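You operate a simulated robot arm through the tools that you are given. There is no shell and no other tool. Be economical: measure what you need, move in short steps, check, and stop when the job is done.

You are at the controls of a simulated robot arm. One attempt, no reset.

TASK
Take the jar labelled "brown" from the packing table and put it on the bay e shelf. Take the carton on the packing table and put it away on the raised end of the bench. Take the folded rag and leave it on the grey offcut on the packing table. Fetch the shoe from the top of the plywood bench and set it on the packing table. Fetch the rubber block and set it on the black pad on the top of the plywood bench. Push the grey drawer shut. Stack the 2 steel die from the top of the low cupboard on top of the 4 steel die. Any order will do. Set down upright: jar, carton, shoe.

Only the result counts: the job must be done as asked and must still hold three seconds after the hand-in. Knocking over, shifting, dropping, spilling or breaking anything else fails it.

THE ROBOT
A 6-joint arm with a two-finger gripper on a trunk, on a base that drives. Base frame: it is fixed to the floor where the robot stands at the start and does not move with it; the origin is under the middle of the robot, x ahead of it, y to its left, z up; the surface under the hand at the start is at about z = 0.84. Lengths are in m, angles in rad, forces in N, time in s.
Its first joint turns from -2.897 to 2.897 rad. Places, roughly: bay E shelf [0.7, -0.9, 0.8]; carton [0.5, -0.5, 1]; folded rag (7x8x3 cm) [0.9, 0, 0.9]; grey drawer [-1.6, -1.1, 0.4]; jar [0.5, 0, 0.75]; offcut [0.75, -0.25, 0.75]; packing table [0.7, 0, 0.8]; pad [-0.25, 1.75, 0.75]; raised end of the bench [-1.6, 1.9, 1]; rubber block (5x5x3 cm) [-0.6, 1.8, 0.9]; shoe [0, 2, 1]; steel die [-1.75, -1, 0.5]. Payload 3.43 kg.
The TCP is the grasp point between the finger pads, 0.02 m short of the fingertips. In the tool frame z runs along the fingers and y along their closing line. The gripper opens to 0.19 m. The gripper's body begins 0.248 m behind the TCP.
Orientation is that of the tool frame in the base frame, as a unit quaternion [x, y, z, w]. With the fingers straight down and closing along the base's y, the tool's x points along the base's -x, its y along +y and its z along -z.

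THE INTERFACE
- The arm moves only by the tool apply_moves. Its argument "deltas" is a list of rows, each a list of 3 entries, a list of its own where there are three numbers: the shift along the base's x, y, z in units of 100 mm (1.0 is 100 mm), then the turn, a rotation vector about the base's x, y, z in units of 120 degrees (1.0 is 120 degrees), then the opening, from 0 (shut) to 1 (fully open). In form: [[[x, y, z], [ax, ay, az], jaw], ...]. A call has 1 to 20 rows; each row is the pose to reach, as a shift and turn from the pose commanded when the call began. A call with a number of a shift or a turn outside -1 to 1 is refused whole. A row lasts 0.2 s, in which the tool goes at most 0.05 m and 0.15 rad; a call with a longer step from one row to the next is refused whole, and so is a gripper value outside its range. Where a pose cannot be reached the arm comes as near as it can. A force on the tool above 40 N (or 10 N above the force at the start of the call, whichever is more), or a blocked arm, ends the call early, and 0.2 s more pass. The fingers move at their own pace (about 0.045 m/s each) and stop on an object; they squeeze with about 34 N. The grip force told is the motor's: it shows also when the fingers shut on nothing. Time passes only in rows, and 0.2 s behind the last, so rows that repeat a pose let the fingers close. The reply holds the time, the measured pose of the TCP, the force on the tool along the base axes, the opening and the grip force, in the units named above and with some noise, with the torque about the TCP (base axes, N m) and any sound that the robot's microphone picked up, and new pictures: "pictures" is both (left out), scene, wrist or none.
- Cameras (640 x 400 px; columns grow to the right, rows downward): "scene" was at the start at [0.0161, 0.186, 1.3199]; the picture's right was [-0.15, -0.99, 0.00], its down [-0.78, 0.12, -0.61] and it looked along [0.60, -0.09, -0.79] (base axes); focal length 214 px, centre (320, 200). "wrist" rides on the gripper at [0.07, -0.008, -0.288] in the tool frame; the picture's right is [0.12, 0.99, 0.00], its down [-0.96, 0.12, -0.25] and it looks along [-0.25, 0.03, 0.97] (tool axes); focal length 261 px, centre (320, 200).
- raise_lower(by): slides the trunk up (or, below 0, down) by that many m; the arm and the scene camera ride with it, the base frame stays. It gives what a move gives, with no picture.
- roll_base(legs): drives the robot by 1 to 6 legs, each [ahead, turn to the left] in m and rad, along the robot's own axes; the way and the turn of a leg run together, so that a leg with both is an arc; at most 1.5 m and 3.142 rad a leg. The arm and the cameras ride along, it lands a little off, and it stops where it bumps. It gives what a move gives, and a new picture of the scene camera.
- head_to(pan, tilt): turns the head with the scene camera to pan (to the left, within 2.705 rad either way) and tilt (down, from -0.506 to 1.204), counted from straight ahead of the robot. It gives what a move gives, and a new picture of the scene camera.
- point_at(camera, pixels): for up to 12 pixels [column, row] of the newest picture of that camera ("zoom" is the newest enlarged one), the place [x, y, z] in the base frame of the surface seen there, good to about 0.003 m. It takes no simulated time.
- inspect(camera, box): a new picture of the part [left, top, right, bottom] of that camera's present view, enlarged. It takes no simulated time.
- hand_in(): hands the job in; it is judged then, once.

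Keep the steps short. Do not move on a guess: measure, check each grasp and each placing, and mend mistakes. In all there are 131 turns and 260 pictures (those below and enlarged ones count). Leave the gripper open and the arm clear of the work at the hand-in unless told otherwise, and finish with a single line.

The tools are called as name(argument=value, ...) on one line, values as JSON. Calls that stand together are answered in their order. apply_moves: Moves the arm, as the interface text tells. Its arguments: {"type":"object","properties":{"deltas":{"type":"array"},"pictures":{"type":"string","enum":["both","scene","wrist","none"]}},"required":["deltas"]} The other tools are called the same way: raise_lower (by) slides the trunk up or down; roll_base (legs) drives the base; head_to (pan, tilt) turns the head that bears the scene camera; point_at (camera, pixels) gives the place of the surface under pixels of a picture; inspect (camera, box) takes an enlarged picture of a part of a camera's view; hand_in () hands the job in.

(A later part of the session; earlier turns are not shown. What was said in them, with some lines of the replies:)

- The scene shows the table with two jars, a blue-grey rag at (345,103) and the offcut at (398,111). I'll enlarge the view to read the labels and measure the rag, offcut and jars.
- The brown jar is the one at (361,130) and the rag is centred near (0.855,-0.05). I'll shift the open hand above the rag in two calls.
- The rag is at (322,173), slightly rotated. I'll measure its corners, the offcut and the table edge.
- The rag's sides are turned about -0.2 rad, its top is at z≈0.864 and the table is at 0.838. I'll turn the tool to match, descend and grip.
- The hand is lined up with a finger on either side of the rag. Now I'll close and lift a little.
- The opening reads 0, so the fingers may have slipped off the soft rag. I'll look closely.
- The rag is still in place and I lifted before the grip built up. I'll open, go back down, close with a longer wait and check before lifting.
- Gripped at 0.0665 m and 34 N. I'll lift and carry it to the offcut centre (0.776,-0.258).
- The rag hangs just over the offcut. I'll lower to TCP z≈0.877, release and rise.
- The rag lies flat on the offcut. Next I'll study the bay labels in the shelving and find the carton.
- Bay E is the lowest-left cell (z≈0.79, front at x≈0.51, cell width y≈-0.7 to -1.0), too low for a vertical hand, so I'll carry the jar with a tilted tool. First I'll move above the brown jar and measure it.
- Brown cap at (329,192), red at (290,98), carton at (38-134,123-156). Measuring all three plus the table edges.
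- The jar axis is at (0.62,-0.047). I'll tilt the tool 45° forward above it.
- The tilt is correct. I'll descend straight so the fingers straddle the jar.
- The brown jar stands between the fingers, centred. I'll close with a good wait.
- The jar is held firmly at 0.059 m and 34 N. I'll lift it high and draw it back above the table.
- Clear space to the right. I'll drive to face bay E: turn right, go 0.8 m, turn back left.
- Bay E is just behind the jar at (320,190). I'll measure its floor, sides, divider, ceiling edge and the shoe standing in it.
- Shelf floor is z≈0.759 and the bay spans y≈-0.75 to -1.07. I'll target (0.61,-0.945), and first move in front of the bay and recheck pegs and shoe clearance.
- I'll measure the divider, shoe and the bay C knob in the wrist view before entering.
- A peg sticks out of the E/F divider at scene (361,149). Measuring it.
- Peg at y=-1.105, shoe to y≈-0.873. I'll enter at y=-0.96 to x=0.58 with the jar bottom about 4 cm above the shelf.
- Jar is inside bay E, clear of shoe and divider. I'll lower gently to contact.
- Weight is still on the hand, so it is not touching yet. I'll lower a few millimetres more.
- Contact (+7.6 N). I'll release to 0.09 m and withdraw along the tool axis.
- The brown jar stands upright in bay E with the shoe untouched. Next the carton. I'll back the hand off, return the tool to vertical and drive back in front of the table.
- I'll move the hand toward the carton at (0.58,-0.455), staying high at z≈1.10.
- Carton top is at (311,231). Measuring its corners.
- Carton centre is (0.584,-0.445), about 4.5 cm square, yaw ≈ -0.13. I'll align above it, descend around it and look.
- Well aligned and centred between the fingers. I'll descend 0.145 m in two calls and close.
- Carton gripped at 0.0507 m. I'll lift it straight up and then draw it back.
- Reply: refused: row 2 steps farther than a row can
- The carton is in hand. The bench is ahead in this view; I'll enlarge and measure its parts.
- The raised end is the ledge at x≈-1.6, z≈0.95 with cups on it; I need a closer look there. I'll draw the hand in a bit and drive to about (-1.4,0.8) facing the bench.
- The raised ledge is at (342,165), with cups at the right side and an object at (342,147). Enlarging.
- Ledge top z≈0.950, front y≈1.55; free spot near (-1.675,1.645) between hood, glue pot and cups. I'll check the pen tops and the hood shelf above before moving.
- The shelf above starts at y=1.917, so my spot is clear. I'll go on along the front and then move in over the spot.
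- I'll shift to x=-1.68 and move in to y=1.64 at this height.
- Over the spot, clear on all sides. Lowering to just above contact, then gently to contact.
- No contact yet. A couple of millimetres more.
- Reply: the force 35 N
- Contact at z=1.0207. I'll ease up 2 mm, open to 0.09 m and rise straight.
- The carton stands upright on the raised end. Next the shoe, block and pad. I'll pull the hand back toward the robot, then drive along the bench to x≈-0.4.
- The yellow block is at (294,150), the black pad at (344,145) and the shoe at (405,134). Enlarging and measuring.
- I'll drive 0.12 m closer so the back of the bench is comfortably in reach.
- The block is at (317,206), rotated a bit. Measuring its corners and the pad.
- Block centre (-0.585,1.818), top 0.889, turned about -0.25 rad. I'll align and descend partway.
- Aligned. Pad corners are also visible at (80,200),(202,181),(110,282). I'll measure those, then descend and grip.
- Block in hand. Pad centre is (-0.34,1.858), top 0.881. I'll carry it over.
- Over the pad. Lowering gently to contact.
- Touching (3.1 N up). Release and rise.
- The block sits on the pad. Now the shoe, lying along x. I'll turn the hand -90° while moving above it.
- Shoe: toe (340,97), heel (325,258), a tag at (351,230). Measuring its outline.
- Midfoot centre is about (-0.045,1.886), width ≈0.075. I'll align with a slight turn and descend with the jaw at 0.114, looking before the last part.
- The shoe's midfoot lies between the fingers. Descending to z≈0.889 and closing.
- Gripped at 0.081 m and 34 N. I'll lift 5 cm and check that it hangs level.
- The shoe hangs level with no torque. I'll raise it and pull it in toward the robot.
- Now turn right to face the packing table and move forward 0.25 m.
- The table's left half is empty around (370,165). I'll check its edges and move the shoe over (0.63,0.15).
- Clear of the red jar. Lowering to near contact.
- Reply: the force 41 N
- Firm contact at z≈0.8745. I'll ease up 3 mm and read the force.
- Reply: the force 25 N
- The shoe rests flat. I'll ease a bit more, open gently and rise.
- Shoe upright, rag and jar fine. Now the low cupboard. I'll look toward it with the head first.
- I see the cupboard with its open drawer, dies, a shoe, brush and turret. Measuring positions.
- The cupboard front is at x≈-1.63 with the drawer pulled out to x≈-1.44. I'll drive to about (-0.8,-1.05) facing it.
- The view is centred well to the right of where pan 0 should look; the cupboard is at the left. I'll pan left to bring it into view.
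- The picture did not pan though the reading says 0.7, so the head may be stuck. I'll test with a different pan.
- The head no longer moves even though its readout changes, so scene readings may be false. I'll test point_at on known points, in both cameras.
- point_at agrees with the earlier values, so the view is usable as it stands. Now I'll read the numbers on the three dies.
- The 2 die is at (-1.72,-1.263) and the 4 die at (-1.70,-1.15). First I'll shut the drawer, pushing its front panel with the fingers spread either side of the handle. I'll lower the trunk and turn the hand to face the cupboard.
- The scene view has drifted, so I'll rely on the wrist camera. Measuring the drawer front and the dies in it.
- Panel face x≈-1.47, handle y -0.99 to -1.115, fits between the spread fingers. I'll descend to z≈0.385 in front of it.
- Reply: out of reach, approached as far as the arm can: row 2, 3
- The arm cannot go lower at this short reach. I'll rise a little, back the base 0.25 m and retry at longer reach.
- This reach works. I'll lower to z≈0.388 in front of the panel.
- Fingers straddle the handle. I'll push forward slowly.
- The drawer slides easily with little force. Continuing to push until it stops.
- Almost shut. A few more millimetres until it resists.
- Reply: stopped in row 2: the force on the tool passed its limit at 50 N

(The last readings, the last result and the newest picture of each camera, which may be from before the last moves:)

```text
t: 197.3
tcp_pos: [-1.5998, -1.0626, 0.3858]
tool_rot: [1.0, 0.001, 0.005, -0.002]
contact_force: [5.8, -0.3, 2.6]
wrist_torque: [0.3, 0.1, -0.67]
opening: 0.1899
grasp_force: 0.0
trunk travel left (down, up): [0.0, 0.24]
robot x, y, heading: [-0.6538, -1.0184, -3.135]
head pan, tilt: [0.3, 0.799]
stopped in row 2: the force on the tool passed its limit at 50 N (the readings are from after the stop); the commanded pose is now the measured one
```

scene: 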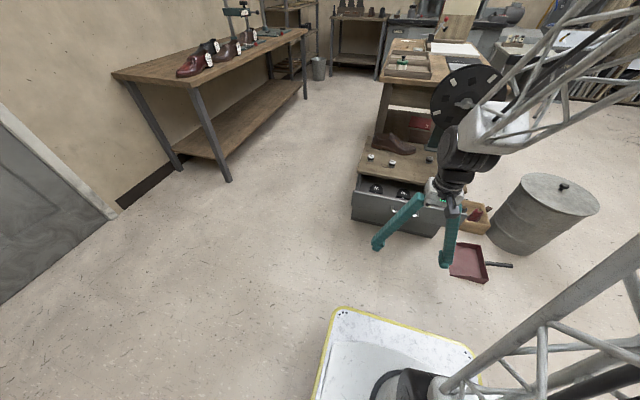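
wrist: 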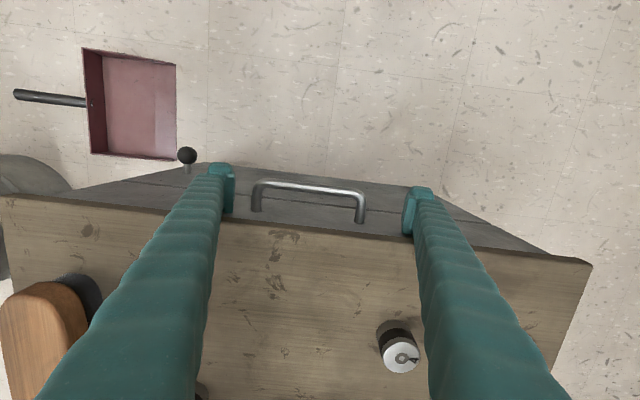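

The drawer is stopped hard against its end. I'll back off, rise and check the drawer and dies.

apply_moves(deltas=[[[0.3, 0, 0], [0, 0, 0], 1], [[0.6, 0, 0], [0, 0, 0], 1], [[0.6, 0, 0.5], [0, 0, 0], 1], [[0.6, 0, 1.0], [0, 0, 0], 1]], pictures="none")

apply_moves(deltas=[[[0, -0.1, 0.5], [0, 0, 0], 1], [[0, -0.4, 0.8], [0, 0, 0], 0.8], [[-0.3, -0.7, 0.9], [0, 0, 0], 0.6], [[-0.7, -0.9, 0.9], [0, 0, 0], 0.4], [[-1.0, -1.0, 0.9], [0, 0, 0], 0.4], [[-1.0, -1.0, 0.9], [0, 0, 0], 0.4]], pictures="both")

```text
t: 198.3
tcp_pos: [-1.5437, -1.06, 0.4876]
tool_rot: [1.0, 0.003, 0.004, -0.002]
contact_force: [-0.2, -0.2, -0.9]
wrist_torque: [0.02, -0.07, -0.02]
opening: 0.19
grasp_force: 0.1
trunk travel left (down, up): [0.0, 0.24]
robot x, y, heading: [-0.6537, -1.0173, -3.14]
head pan, tilt: [0.3, 0.799]
```

```text
refused: row 1 steps farther than a row can; nothing moved
```

The second move was refused (step slightly too long); I'll resend it with smaller steps.

apply_moves(deltas=[[[0, -0.1, 0.4], [0, 0, 0], 1], [[0, -0.4, 0.7], [0, 0, 0], 0.8], [[-0.3, -0.7, 0.9], [0, 0, 0], 0.6], [[-0.7, -0.9, 0.9], [0, 0, 0], 0.4], [[-1.0, -1.0, 0.9], [0, 0, 0], 0.4], [[-1.0, -1.0, 0.9], [0, 0, 0], 0.4]], pictures="both")

```text
t: 199.7
tcp_pos: [-1.6402, -1.1624, 0.5753]
tool_rot: [1.0, 0.001, 0.004, -0.001]
contact_force: [0.4, -0.1, -0.2]
wrist_torque: [0.01, 0.0, 0.01]
opening: 0.0857
grasp_force: 0.0
trunk travel left (down, up): [0.0, 0.24]
robot x, y, heading: [-0.6539, -1.0169, -3.138]
head pan, tilt: [0.3, 0.799]
```

scene: 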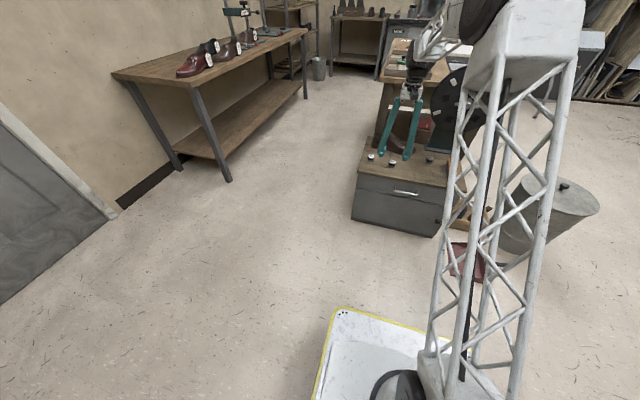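
wrist: 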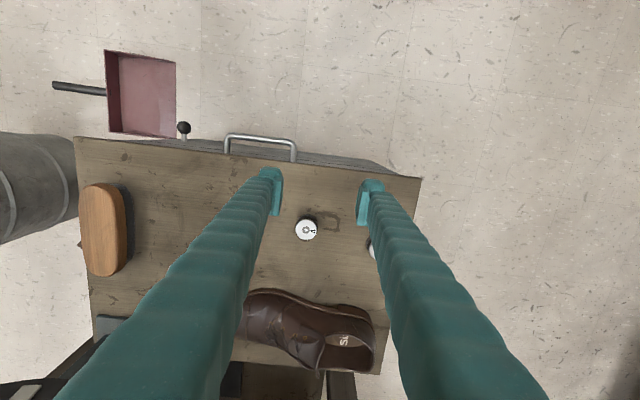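

The drawer is fully shut. The 2 die is too far from here, so I'll rise, draw the hand back and drive 0.2 m nearer.

apply_moves(deltas=[[[0, 0, 0.4], [0, 0, 0], 0.4], [[0.3, -0.1, 0.7], [0, 0, 0], 0.4], [[0.7, -0.3, 0.9], [0, 0, 0], 0.4], [[1.0, -0.5, 1.0], [0, 0, 0], 0.4]], pictures="none")

roll_base(legs=[[0.21, 0]])

apply_moves(deltas=[[[0.4, 0, 0], [0, 0, 0], 0.4], [[0.4, 0, 0], [0, 0, 0], 0.4]], pictures="wrist")

```text
t: 200.7
tcp_pos: [-1.5405, -1.2123, 0.6781]
tool_rot: [1.0, 0.002, 0.005, -0.002]
contact_force: [-0.6, 0.0, -1.0]
wrist_torque: [-0.03, -0.09, -0.01]
opening: 0.0761
grasp_force: 0.1
trunk travel left (down, up): [0.0, 0.24]
robot x, y, heading: [-0.6508, -1.0197, -3.139]
head pan, tilt: [0.3, 0.799]
```

```text
t: 202.3
tcp_pos: [-1.7488, -1.215, 0.6779]
tool_rot: [1.0, 0.002, 0.005, -0.002]
contact_force: [0.0, -0.3, 0.0]
wrist_torque: [-0.01, 0.0, 0.0]
opening: 0.0757
grasp_force: 0.1
trunk travel left (down, up): [0.0, 0.24]
robot x, y, heading: [-0.8601, -1.021, -3.137]
head pan, tilt: [0.3, 0.799]
```

scene: 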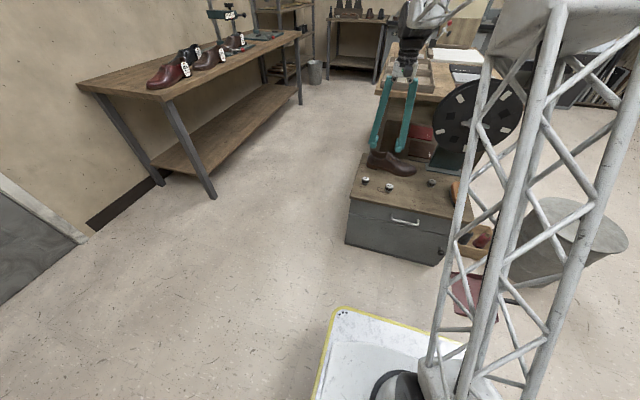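

```text
t: 202.9
tcp_pos: [-1.7077, -1.2143, 0.6791]
tool_rot: [1.0, 0.002, 0.005, -0.001]
contact_force: [-1.2, 0.1, -0.5]
wrist_torque: [-0.01, -0.02, -0.02]
opening: 0.0761
grasp_force: 0.0
trunk travel left (down, up): [0.0, 0.24]
robot x, y, heading: [-0.8597, -1.0187, -3.137]
head pan, tilt: [0.3, 0.799]
```

wrist: 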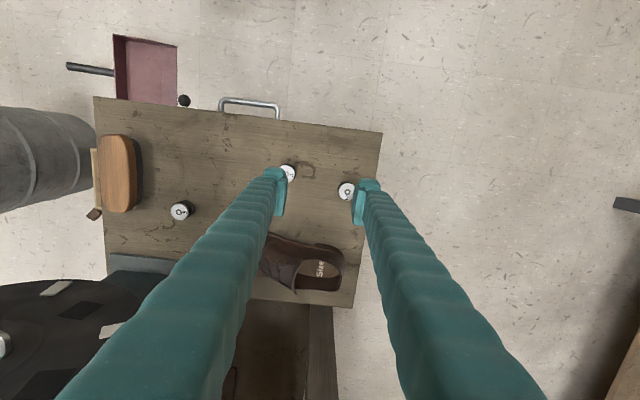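

The 2 die is at (347,191), the 4 die at (288,173). Measuring both tops and edges.

inspect(camera="wrist", box=[260, 150, 380, 215])

point_at(camera="zoom", pixels=[[420, 240], [455, 235], [485, 255], [425, 260], [460, 210], [160, 130], [330, 100], [450, 320]])

```text
5.33 times, centred on (320, 182) of wrist
```

zoom: 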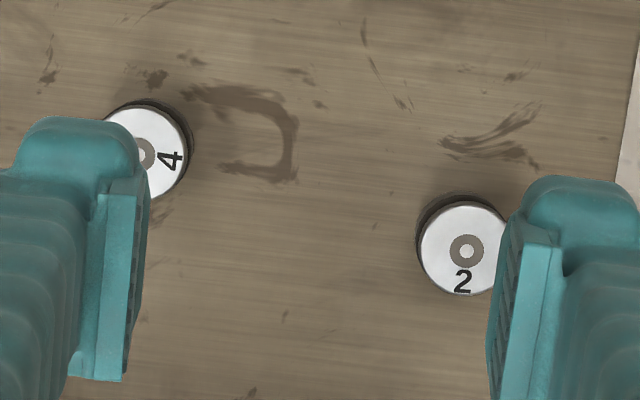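

```text
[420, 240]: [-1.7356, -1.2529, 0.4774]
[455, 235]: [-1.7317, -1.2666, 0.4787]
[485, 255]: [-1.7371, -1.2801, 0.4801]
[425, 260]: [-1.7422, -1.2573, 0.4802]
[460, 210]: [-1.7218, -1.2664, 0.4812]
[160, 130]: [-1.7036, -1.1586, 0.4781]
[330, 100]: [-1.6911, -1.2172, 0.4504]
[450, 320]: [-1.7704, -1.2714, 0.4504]
```

2 die centre ≈(-1.734,-1.270), top 0.480, diameter ≈37 mm. 4 die centre ≈(-1.713,-1.151). I'll centre over the 2 die and descend partway.

apply_moves(deltas=[[[-0.15, -0.3, 0], [0, 0.005, 0], 0.4], [[-0.26, -0.56, -0.2], [0, 0.005, 0], 0.4], [[-0.26, -0.56, -0.6], [0, 0.005, 0], 0.4], [[-0.26, -0.56, -1.0], [0, 0.005, 0], 0.4], [[-0.26, -0.56, -1.0], [0, 0.005, 0], 0.4]], pictures="wrist")

inspect(camera="wrist", box=[240, 130, 400, 230])

```text
t: 204.1
tcp_pos: [-1.7343, -1.2716, 0.5762]
tool_rot: [1.0, 0.003, -0.001, -0.002]
contact_force: [-0.3, 0.5, 0.4]
wrist_torque: [-0.02, -0.01, 0.01]
opening: 0.076
grasp_force: 0.0
trunk travel left (down, up): [0.0, 0.24]
robot x, y, heading: [-0.8597, -1.0164, -3.136]
head pan, tilt: [0.3, 0.799]
```

wrist: 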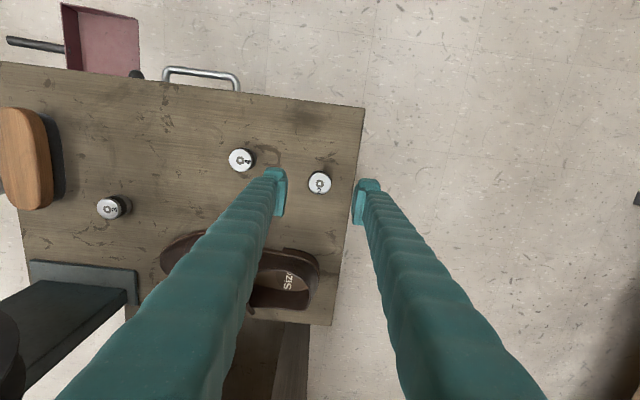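

```text
4.00 times, centred on (320, 180) of wrist
```

zoom: 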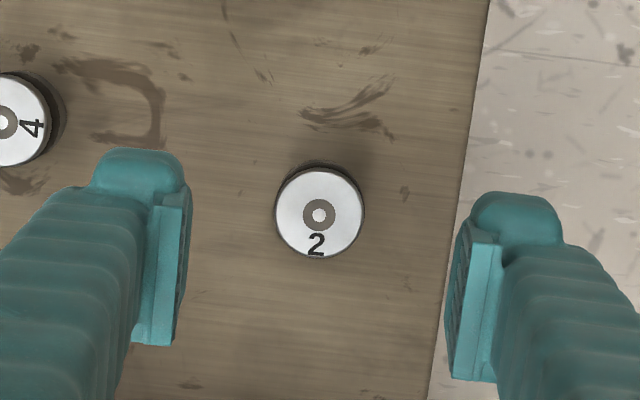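

Now a clear view. Measuring both die centres precisely.

point_at(camera="wrist", pixels=[[319, 182], [320, 184], [310, 184], [329, 184], [241, 160], [239, 158], [232, 160], [251, 160], [241, 151], [241, 169]])

inspect(camera="wrist", box=[216, 140, 266, 180])

```text
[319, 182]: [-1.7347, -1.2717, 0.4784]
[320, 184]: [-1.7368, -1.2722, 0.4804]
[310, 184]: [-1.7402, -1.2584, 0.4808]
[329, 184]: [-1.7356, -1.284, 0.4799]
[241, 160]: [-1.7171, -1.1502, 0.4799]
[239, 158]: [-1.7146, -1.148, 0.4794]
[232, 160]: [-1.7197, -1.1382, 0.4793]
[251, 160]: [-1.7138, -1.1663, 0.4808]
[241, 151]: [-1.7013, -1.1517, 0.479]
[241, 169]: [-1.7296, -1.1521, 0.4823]
```

```text
10.00 times, centred on (241, 160) of wrist
```

zoom: 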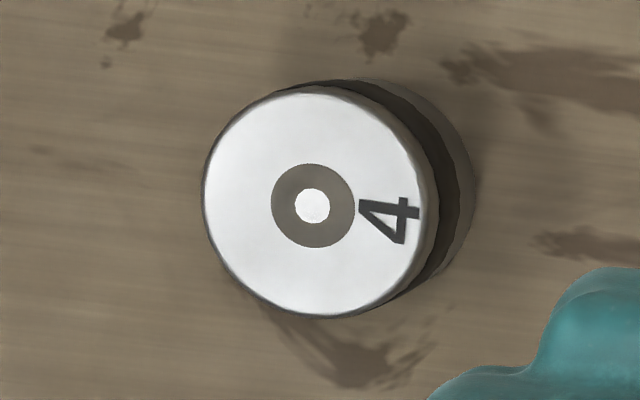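

Hub centres: 2 at (-1.7365,-1.272), 4 at (-1.7175,-1.149). Now down to z≈0.479 and grip the 2.

apply_moves(deltas=[[[-0.02, 0, -0.4], [0, 0, 0], 0.4], [[-0.02, 0, -0.8], [0, 0, 0], 0.4], [[-0.02, 0, -0.97], [0, 0, 0], 0.4], [[-0.02, 0, -0.97], [0, 0, 0], 0.3], [[-0.02, 0, -0.97], [0, 0, 0], 0.1], [[-0.02, 0, -0.97], [0, 0, 0], 0], [[-0.02, 0, -0.97], [0, 0, 0], 0], [[-0.02, 0, -0.97], [0, 0, 0], 0], [[-0.02, 0, -0.97], [0, 0, 0], 0], [[-0.02, 0, -0.97], [0, 0, 0], 0]], pictures="wrist")

```text
t: 206.3
tcp_pos: [-1.7348, -1.2713, 0.4802]
tool_rot: [1.0, 0.002, 0.0, -0.002]
contact_force: [0.2, 0.4, -0.3]
wrist_torque: [0.01, 0.01, 0.03]
opening: 0.0326
grasp_force: 34.2
trunk travel left (down, up): [0.0, 0.24]
robot x, y, heading: [-0.8579, -1.0182, -3.131]
head pan, tilt: [0.3, 0.799]
```

wrist: 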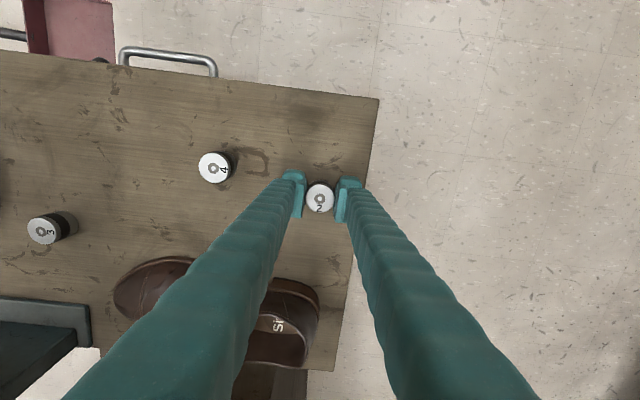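

Gripped at 0.0326 m. I'll lift 6 cm and carry it over the 4 die (offset +0.019,+0.123).

apply_moves(deltas=[[[0, 0, 0.3], [0, 0, 0], 0], [[0, 0, 0.6], [0, 0, 0], 0], [[0, 0.4, 0.6], [0, 0, 0], 0], [[0.1, 0.6, 0.6], [0, 0, 0], 0], [[0.1, 0.6, 0.6], [0, 0, 0], 0]], pictures="wrist")

inspect(camera="wrist", box=[230, 140, 370, 230])

```text
t: 207.5
tcp_pos: [-1.7259, -1.209, 0.5417]
tool_rot: [1.0, 0.003, 0.0, -0.002]
contact_force: [-0.5, -0.5, -1.7]
wrist_torque: [-0.03, 0.01, 0.0]
opening: 0.0323
grasp_force: 34.2
trunk travel left (down, up): [0.0, 0.24]
robot x, y, heading: [-0.8556, -1.0168, -3.143]
head pan, tilt: [0.3, 0.799]
```

wrist: 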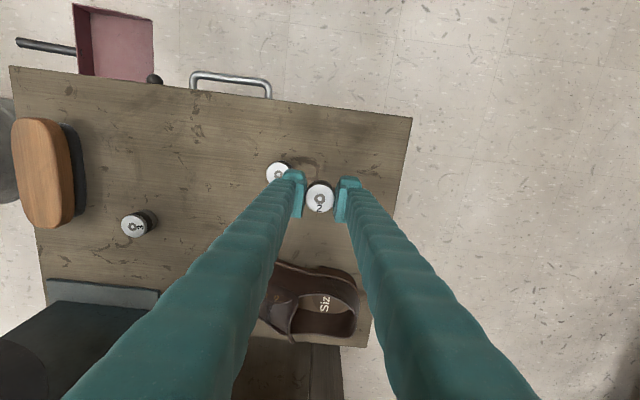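

```text
4.44 times, centred on (300, 185) of wrist
```

zoom: 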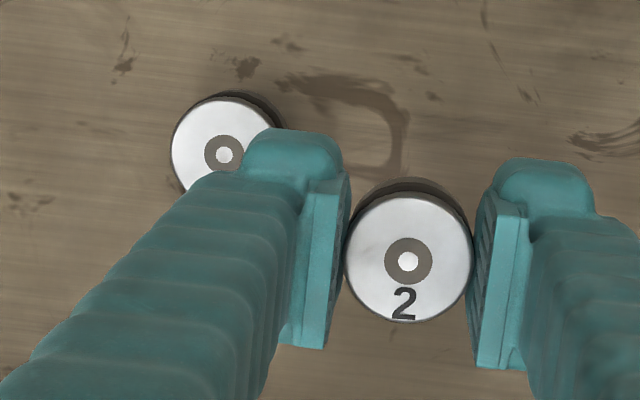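

point_at(camera="zoom", pixels=[[224, 155], [408, 261], [408, 205], [408, 315], [350, 255], [465, 255], [180, 150], [224, 105]])

```text
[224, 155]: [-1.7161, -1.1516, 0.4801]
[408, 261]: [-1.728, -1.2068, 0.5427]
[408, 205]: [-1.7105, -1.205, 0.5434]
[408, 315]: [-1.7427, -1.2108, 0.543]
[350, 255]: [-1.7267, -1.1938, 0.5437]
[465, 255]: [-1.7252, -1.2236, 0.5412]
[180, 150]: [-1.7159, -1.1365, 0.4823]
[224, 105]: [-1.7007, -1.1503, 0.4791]
```

Held die centre (-1.727,-1.208), target (-1.7165,-1.150). Move (+0.0105,+0.058), then check alignment.

apply_moves(deltas=[[[0.05, 0.3, 0], [0, 0, 0], 0], [[0.105, 0.58, 0], [0, 0, 0], 0], [[0.105, 0.58, -0.15], [0, 0, 0], 0], [[0.105, 0.58, -0.15], [0, 0, 0], 0]], pictures="both")

inspect(camera="wrist", box=[280, 160, 360, 220])

inspect(camera="scene", box=[345, 140, 425, 200])

```text
t: 208.5
tcp_pos: [-1.7138, -1.1517, 0.5263]
tool_rot: [1.0, 0.002, -0.001, -0.001]
contact_force: [0.2, -0.3, -1.7]
wrist_torque: [0.02, 0.03, -0.01]
opening: 0.0325
grasp_force: 34.0
trunk travel left (down, up): [0.0, 0.24]
robot x, y, heading: [-0.8596, -1.0171, -3.134]
head pan, tilt: [0.3, 0.799]
```

scene: 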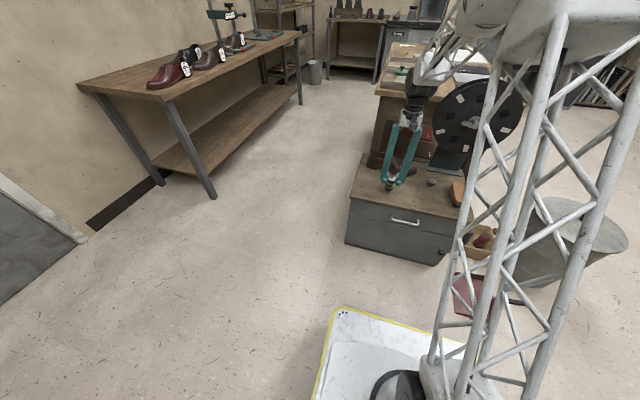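
wrist: 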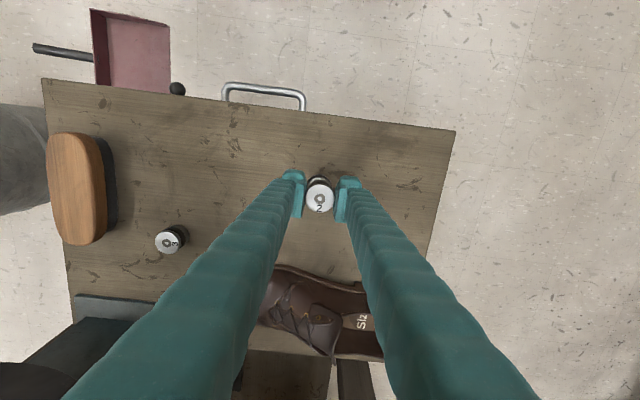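

```text
6.67 times, centred on (320, 190) of wrist
```

zoom: 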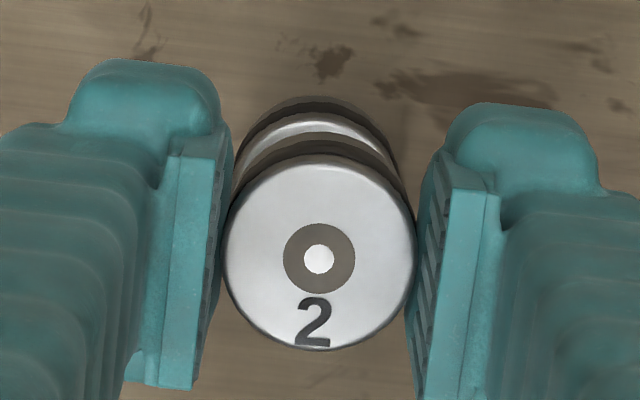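

```text
6.67 times, centred on (385, 170) of scene
```

zoom: 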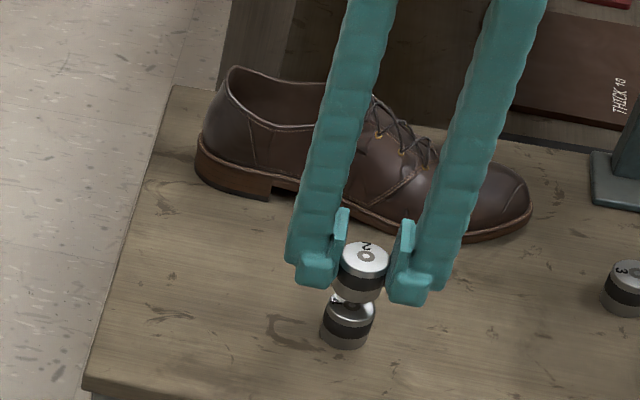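

Aligned within about 2 mm. Lowering gently until contact.

apply_moves(deltas=[[[-0.01, 0, -0.08], [0, 0, 0], 0], [[-0.01, 0, -0.13], [0, 0, 0], 0], [[-0.01, 0, -0.155], [0, 0, 0], 0], [[-0.01, 0, -0.17], [0, 0, 0], 0]], pictures="none")

```text
t: 209.5
tcp_pos: [-1.7173, -1.1516, 0.5106]
tool_rot: [1.0, 0.002, -0.001, -0.001]
contact_force: [1.6, 0.2, 4.8]
wrist_torque: [0.01, -0.1, -0.02]
opening: 0.0323
grasp_force: 34.4
trunk travel left (down, up): [0.0, 0.24]
robot x, y, heading: [-0.8598, -1.0204, -3.132]
head pan, tilt: [0.3, 0.799]
```

Contact (4.8 N). I'll open gently and rise straight up.

apply_moves(deltas=[[[0, 0, 0], [0, 0, 0], 0.19], [[0, 0, 0], [0, 0, 0], 0.24], [[0, 0, 0], [0, 0, 0], 0.35], [[0, 0, 0], [0, 0, 0], 0.45], [[0, 0, 0], [0, 0, 0], 0.45], [[0, 0, 0.3], [0, 0, 0], 0.45], [[0, 0, 0.7], [0, 0, 0], 0.45], [[0, 0, 1.0], [0, 0, 0], 0.45]], pictures="wrist")

inspect(camera="wrist", box=[280, 150, 360, 220])

inspect(camera="scene", box=[340, 140, 470, 240])

```text
t: 211.3
tcp_pos: [-1.7166, -1.1527, 0.6064]
tool_rot: [1.0, 0.001, 0.0, -0.003]
contact_force: [0.3, -0.1, -0.4]
wrist_torque: [-0.01, -0.04, 0.04]
opening: 0.0855
grasp_force: 0.0
trunk travel left (down, up): [0.0, 0.24]
robot x, y, heading: [-0.8561, -1.015, -3.137]
head pan, tilt: [0.3, 0.799]
```

wrist: 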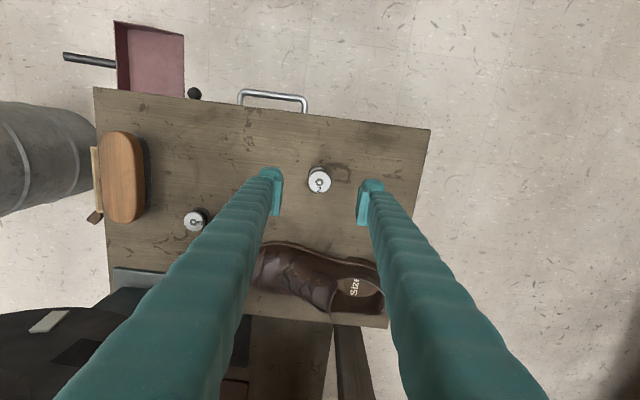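

```text
5.71 times, centred on (320, 185) of wrist
```

zoom: 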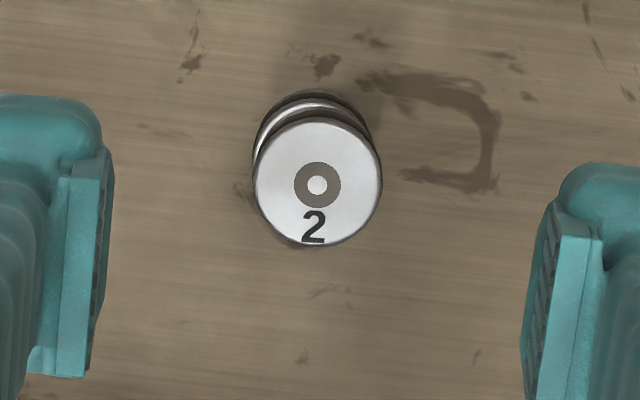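

```text
4.00 times, centred on (405, 190) of scene
```

zoom: 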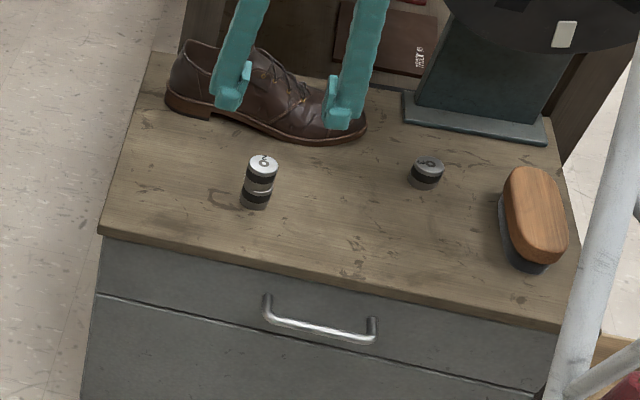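

The 2 rests squarely on the 4 and the drawer is flush. I'll raise the hand, open it, and back away from the cupboard.

apply_moves(deltas=[[[0, 0, 0.45], [0, 0, 0], 0.6], [[0, 0, 0.9], [0, 0, 0], 0.8], [[0.4, 0, 1.0], [0, 0, 0], 1], [[0.8, 0, 1.0], [0, 0, 0], 1], [[1.0, 0, 1.0], [0, 0, 0], 1]], pictures="none")

roll_base(legs=[[-0.3, 0]])

inspect(camera="scene", box=[330, 120, 470, 240])

```text
t: 212.5
tcp_pos: [-1.6175, -1.1527, 0.7063]
tool_rot: [1.0, 0.002, 0.0, -0.002]
contact_force: [-0.9, 0.1, -0.5]
wrist_torque: [-0.02, -0.09, -0.01]
opening: 0.19
grasp_force: 0.5
trunk travel left (down, up): [0.0, 0.24]
robot x, y, heading: [-0.8613, -1.0177, -3.138]
head pan, tilt: [0.3, 0.799]
```

```text
t: 214.6
tcp_pos: [-1.3177, -1.1542, 0.7066]
tool_rot: [1.0, 0.004, 0.0, -0.003]
contact_force: [-0.6, -0.2, 0.2]
wrist_torque: [0.07, -0.01, 0.02]
opening: 0.19
grasp_force: 0.0
trunk travel left (down, up): [0.0, 0.24]
robot x, y, heading: [-0.5599, -1.0121, -3.135]
head pan, tilt: [0.3, 0.799]
```

scene: 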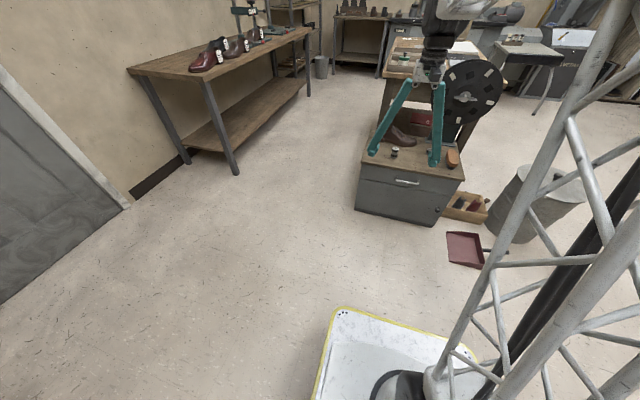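

```text
3.33 times, centred on (400, 180) of scene
```

zoom: 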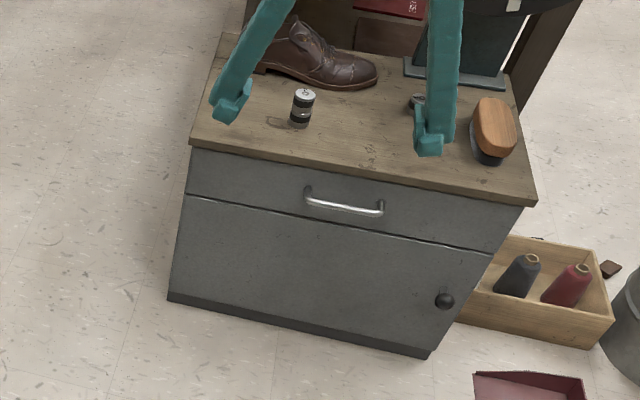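

Everything is in place: the stack stands, the drawer is flush, and the gripper is open and clear. Handing in.

hand_in()

```text
The job is handed in.
```

All seven tasks were done and handed in: jar in bay E, carton on the raised end, rag on the offcut, shoe on the packing table, block on the black pad, drawer shut, and the 2 die on the 4 die.
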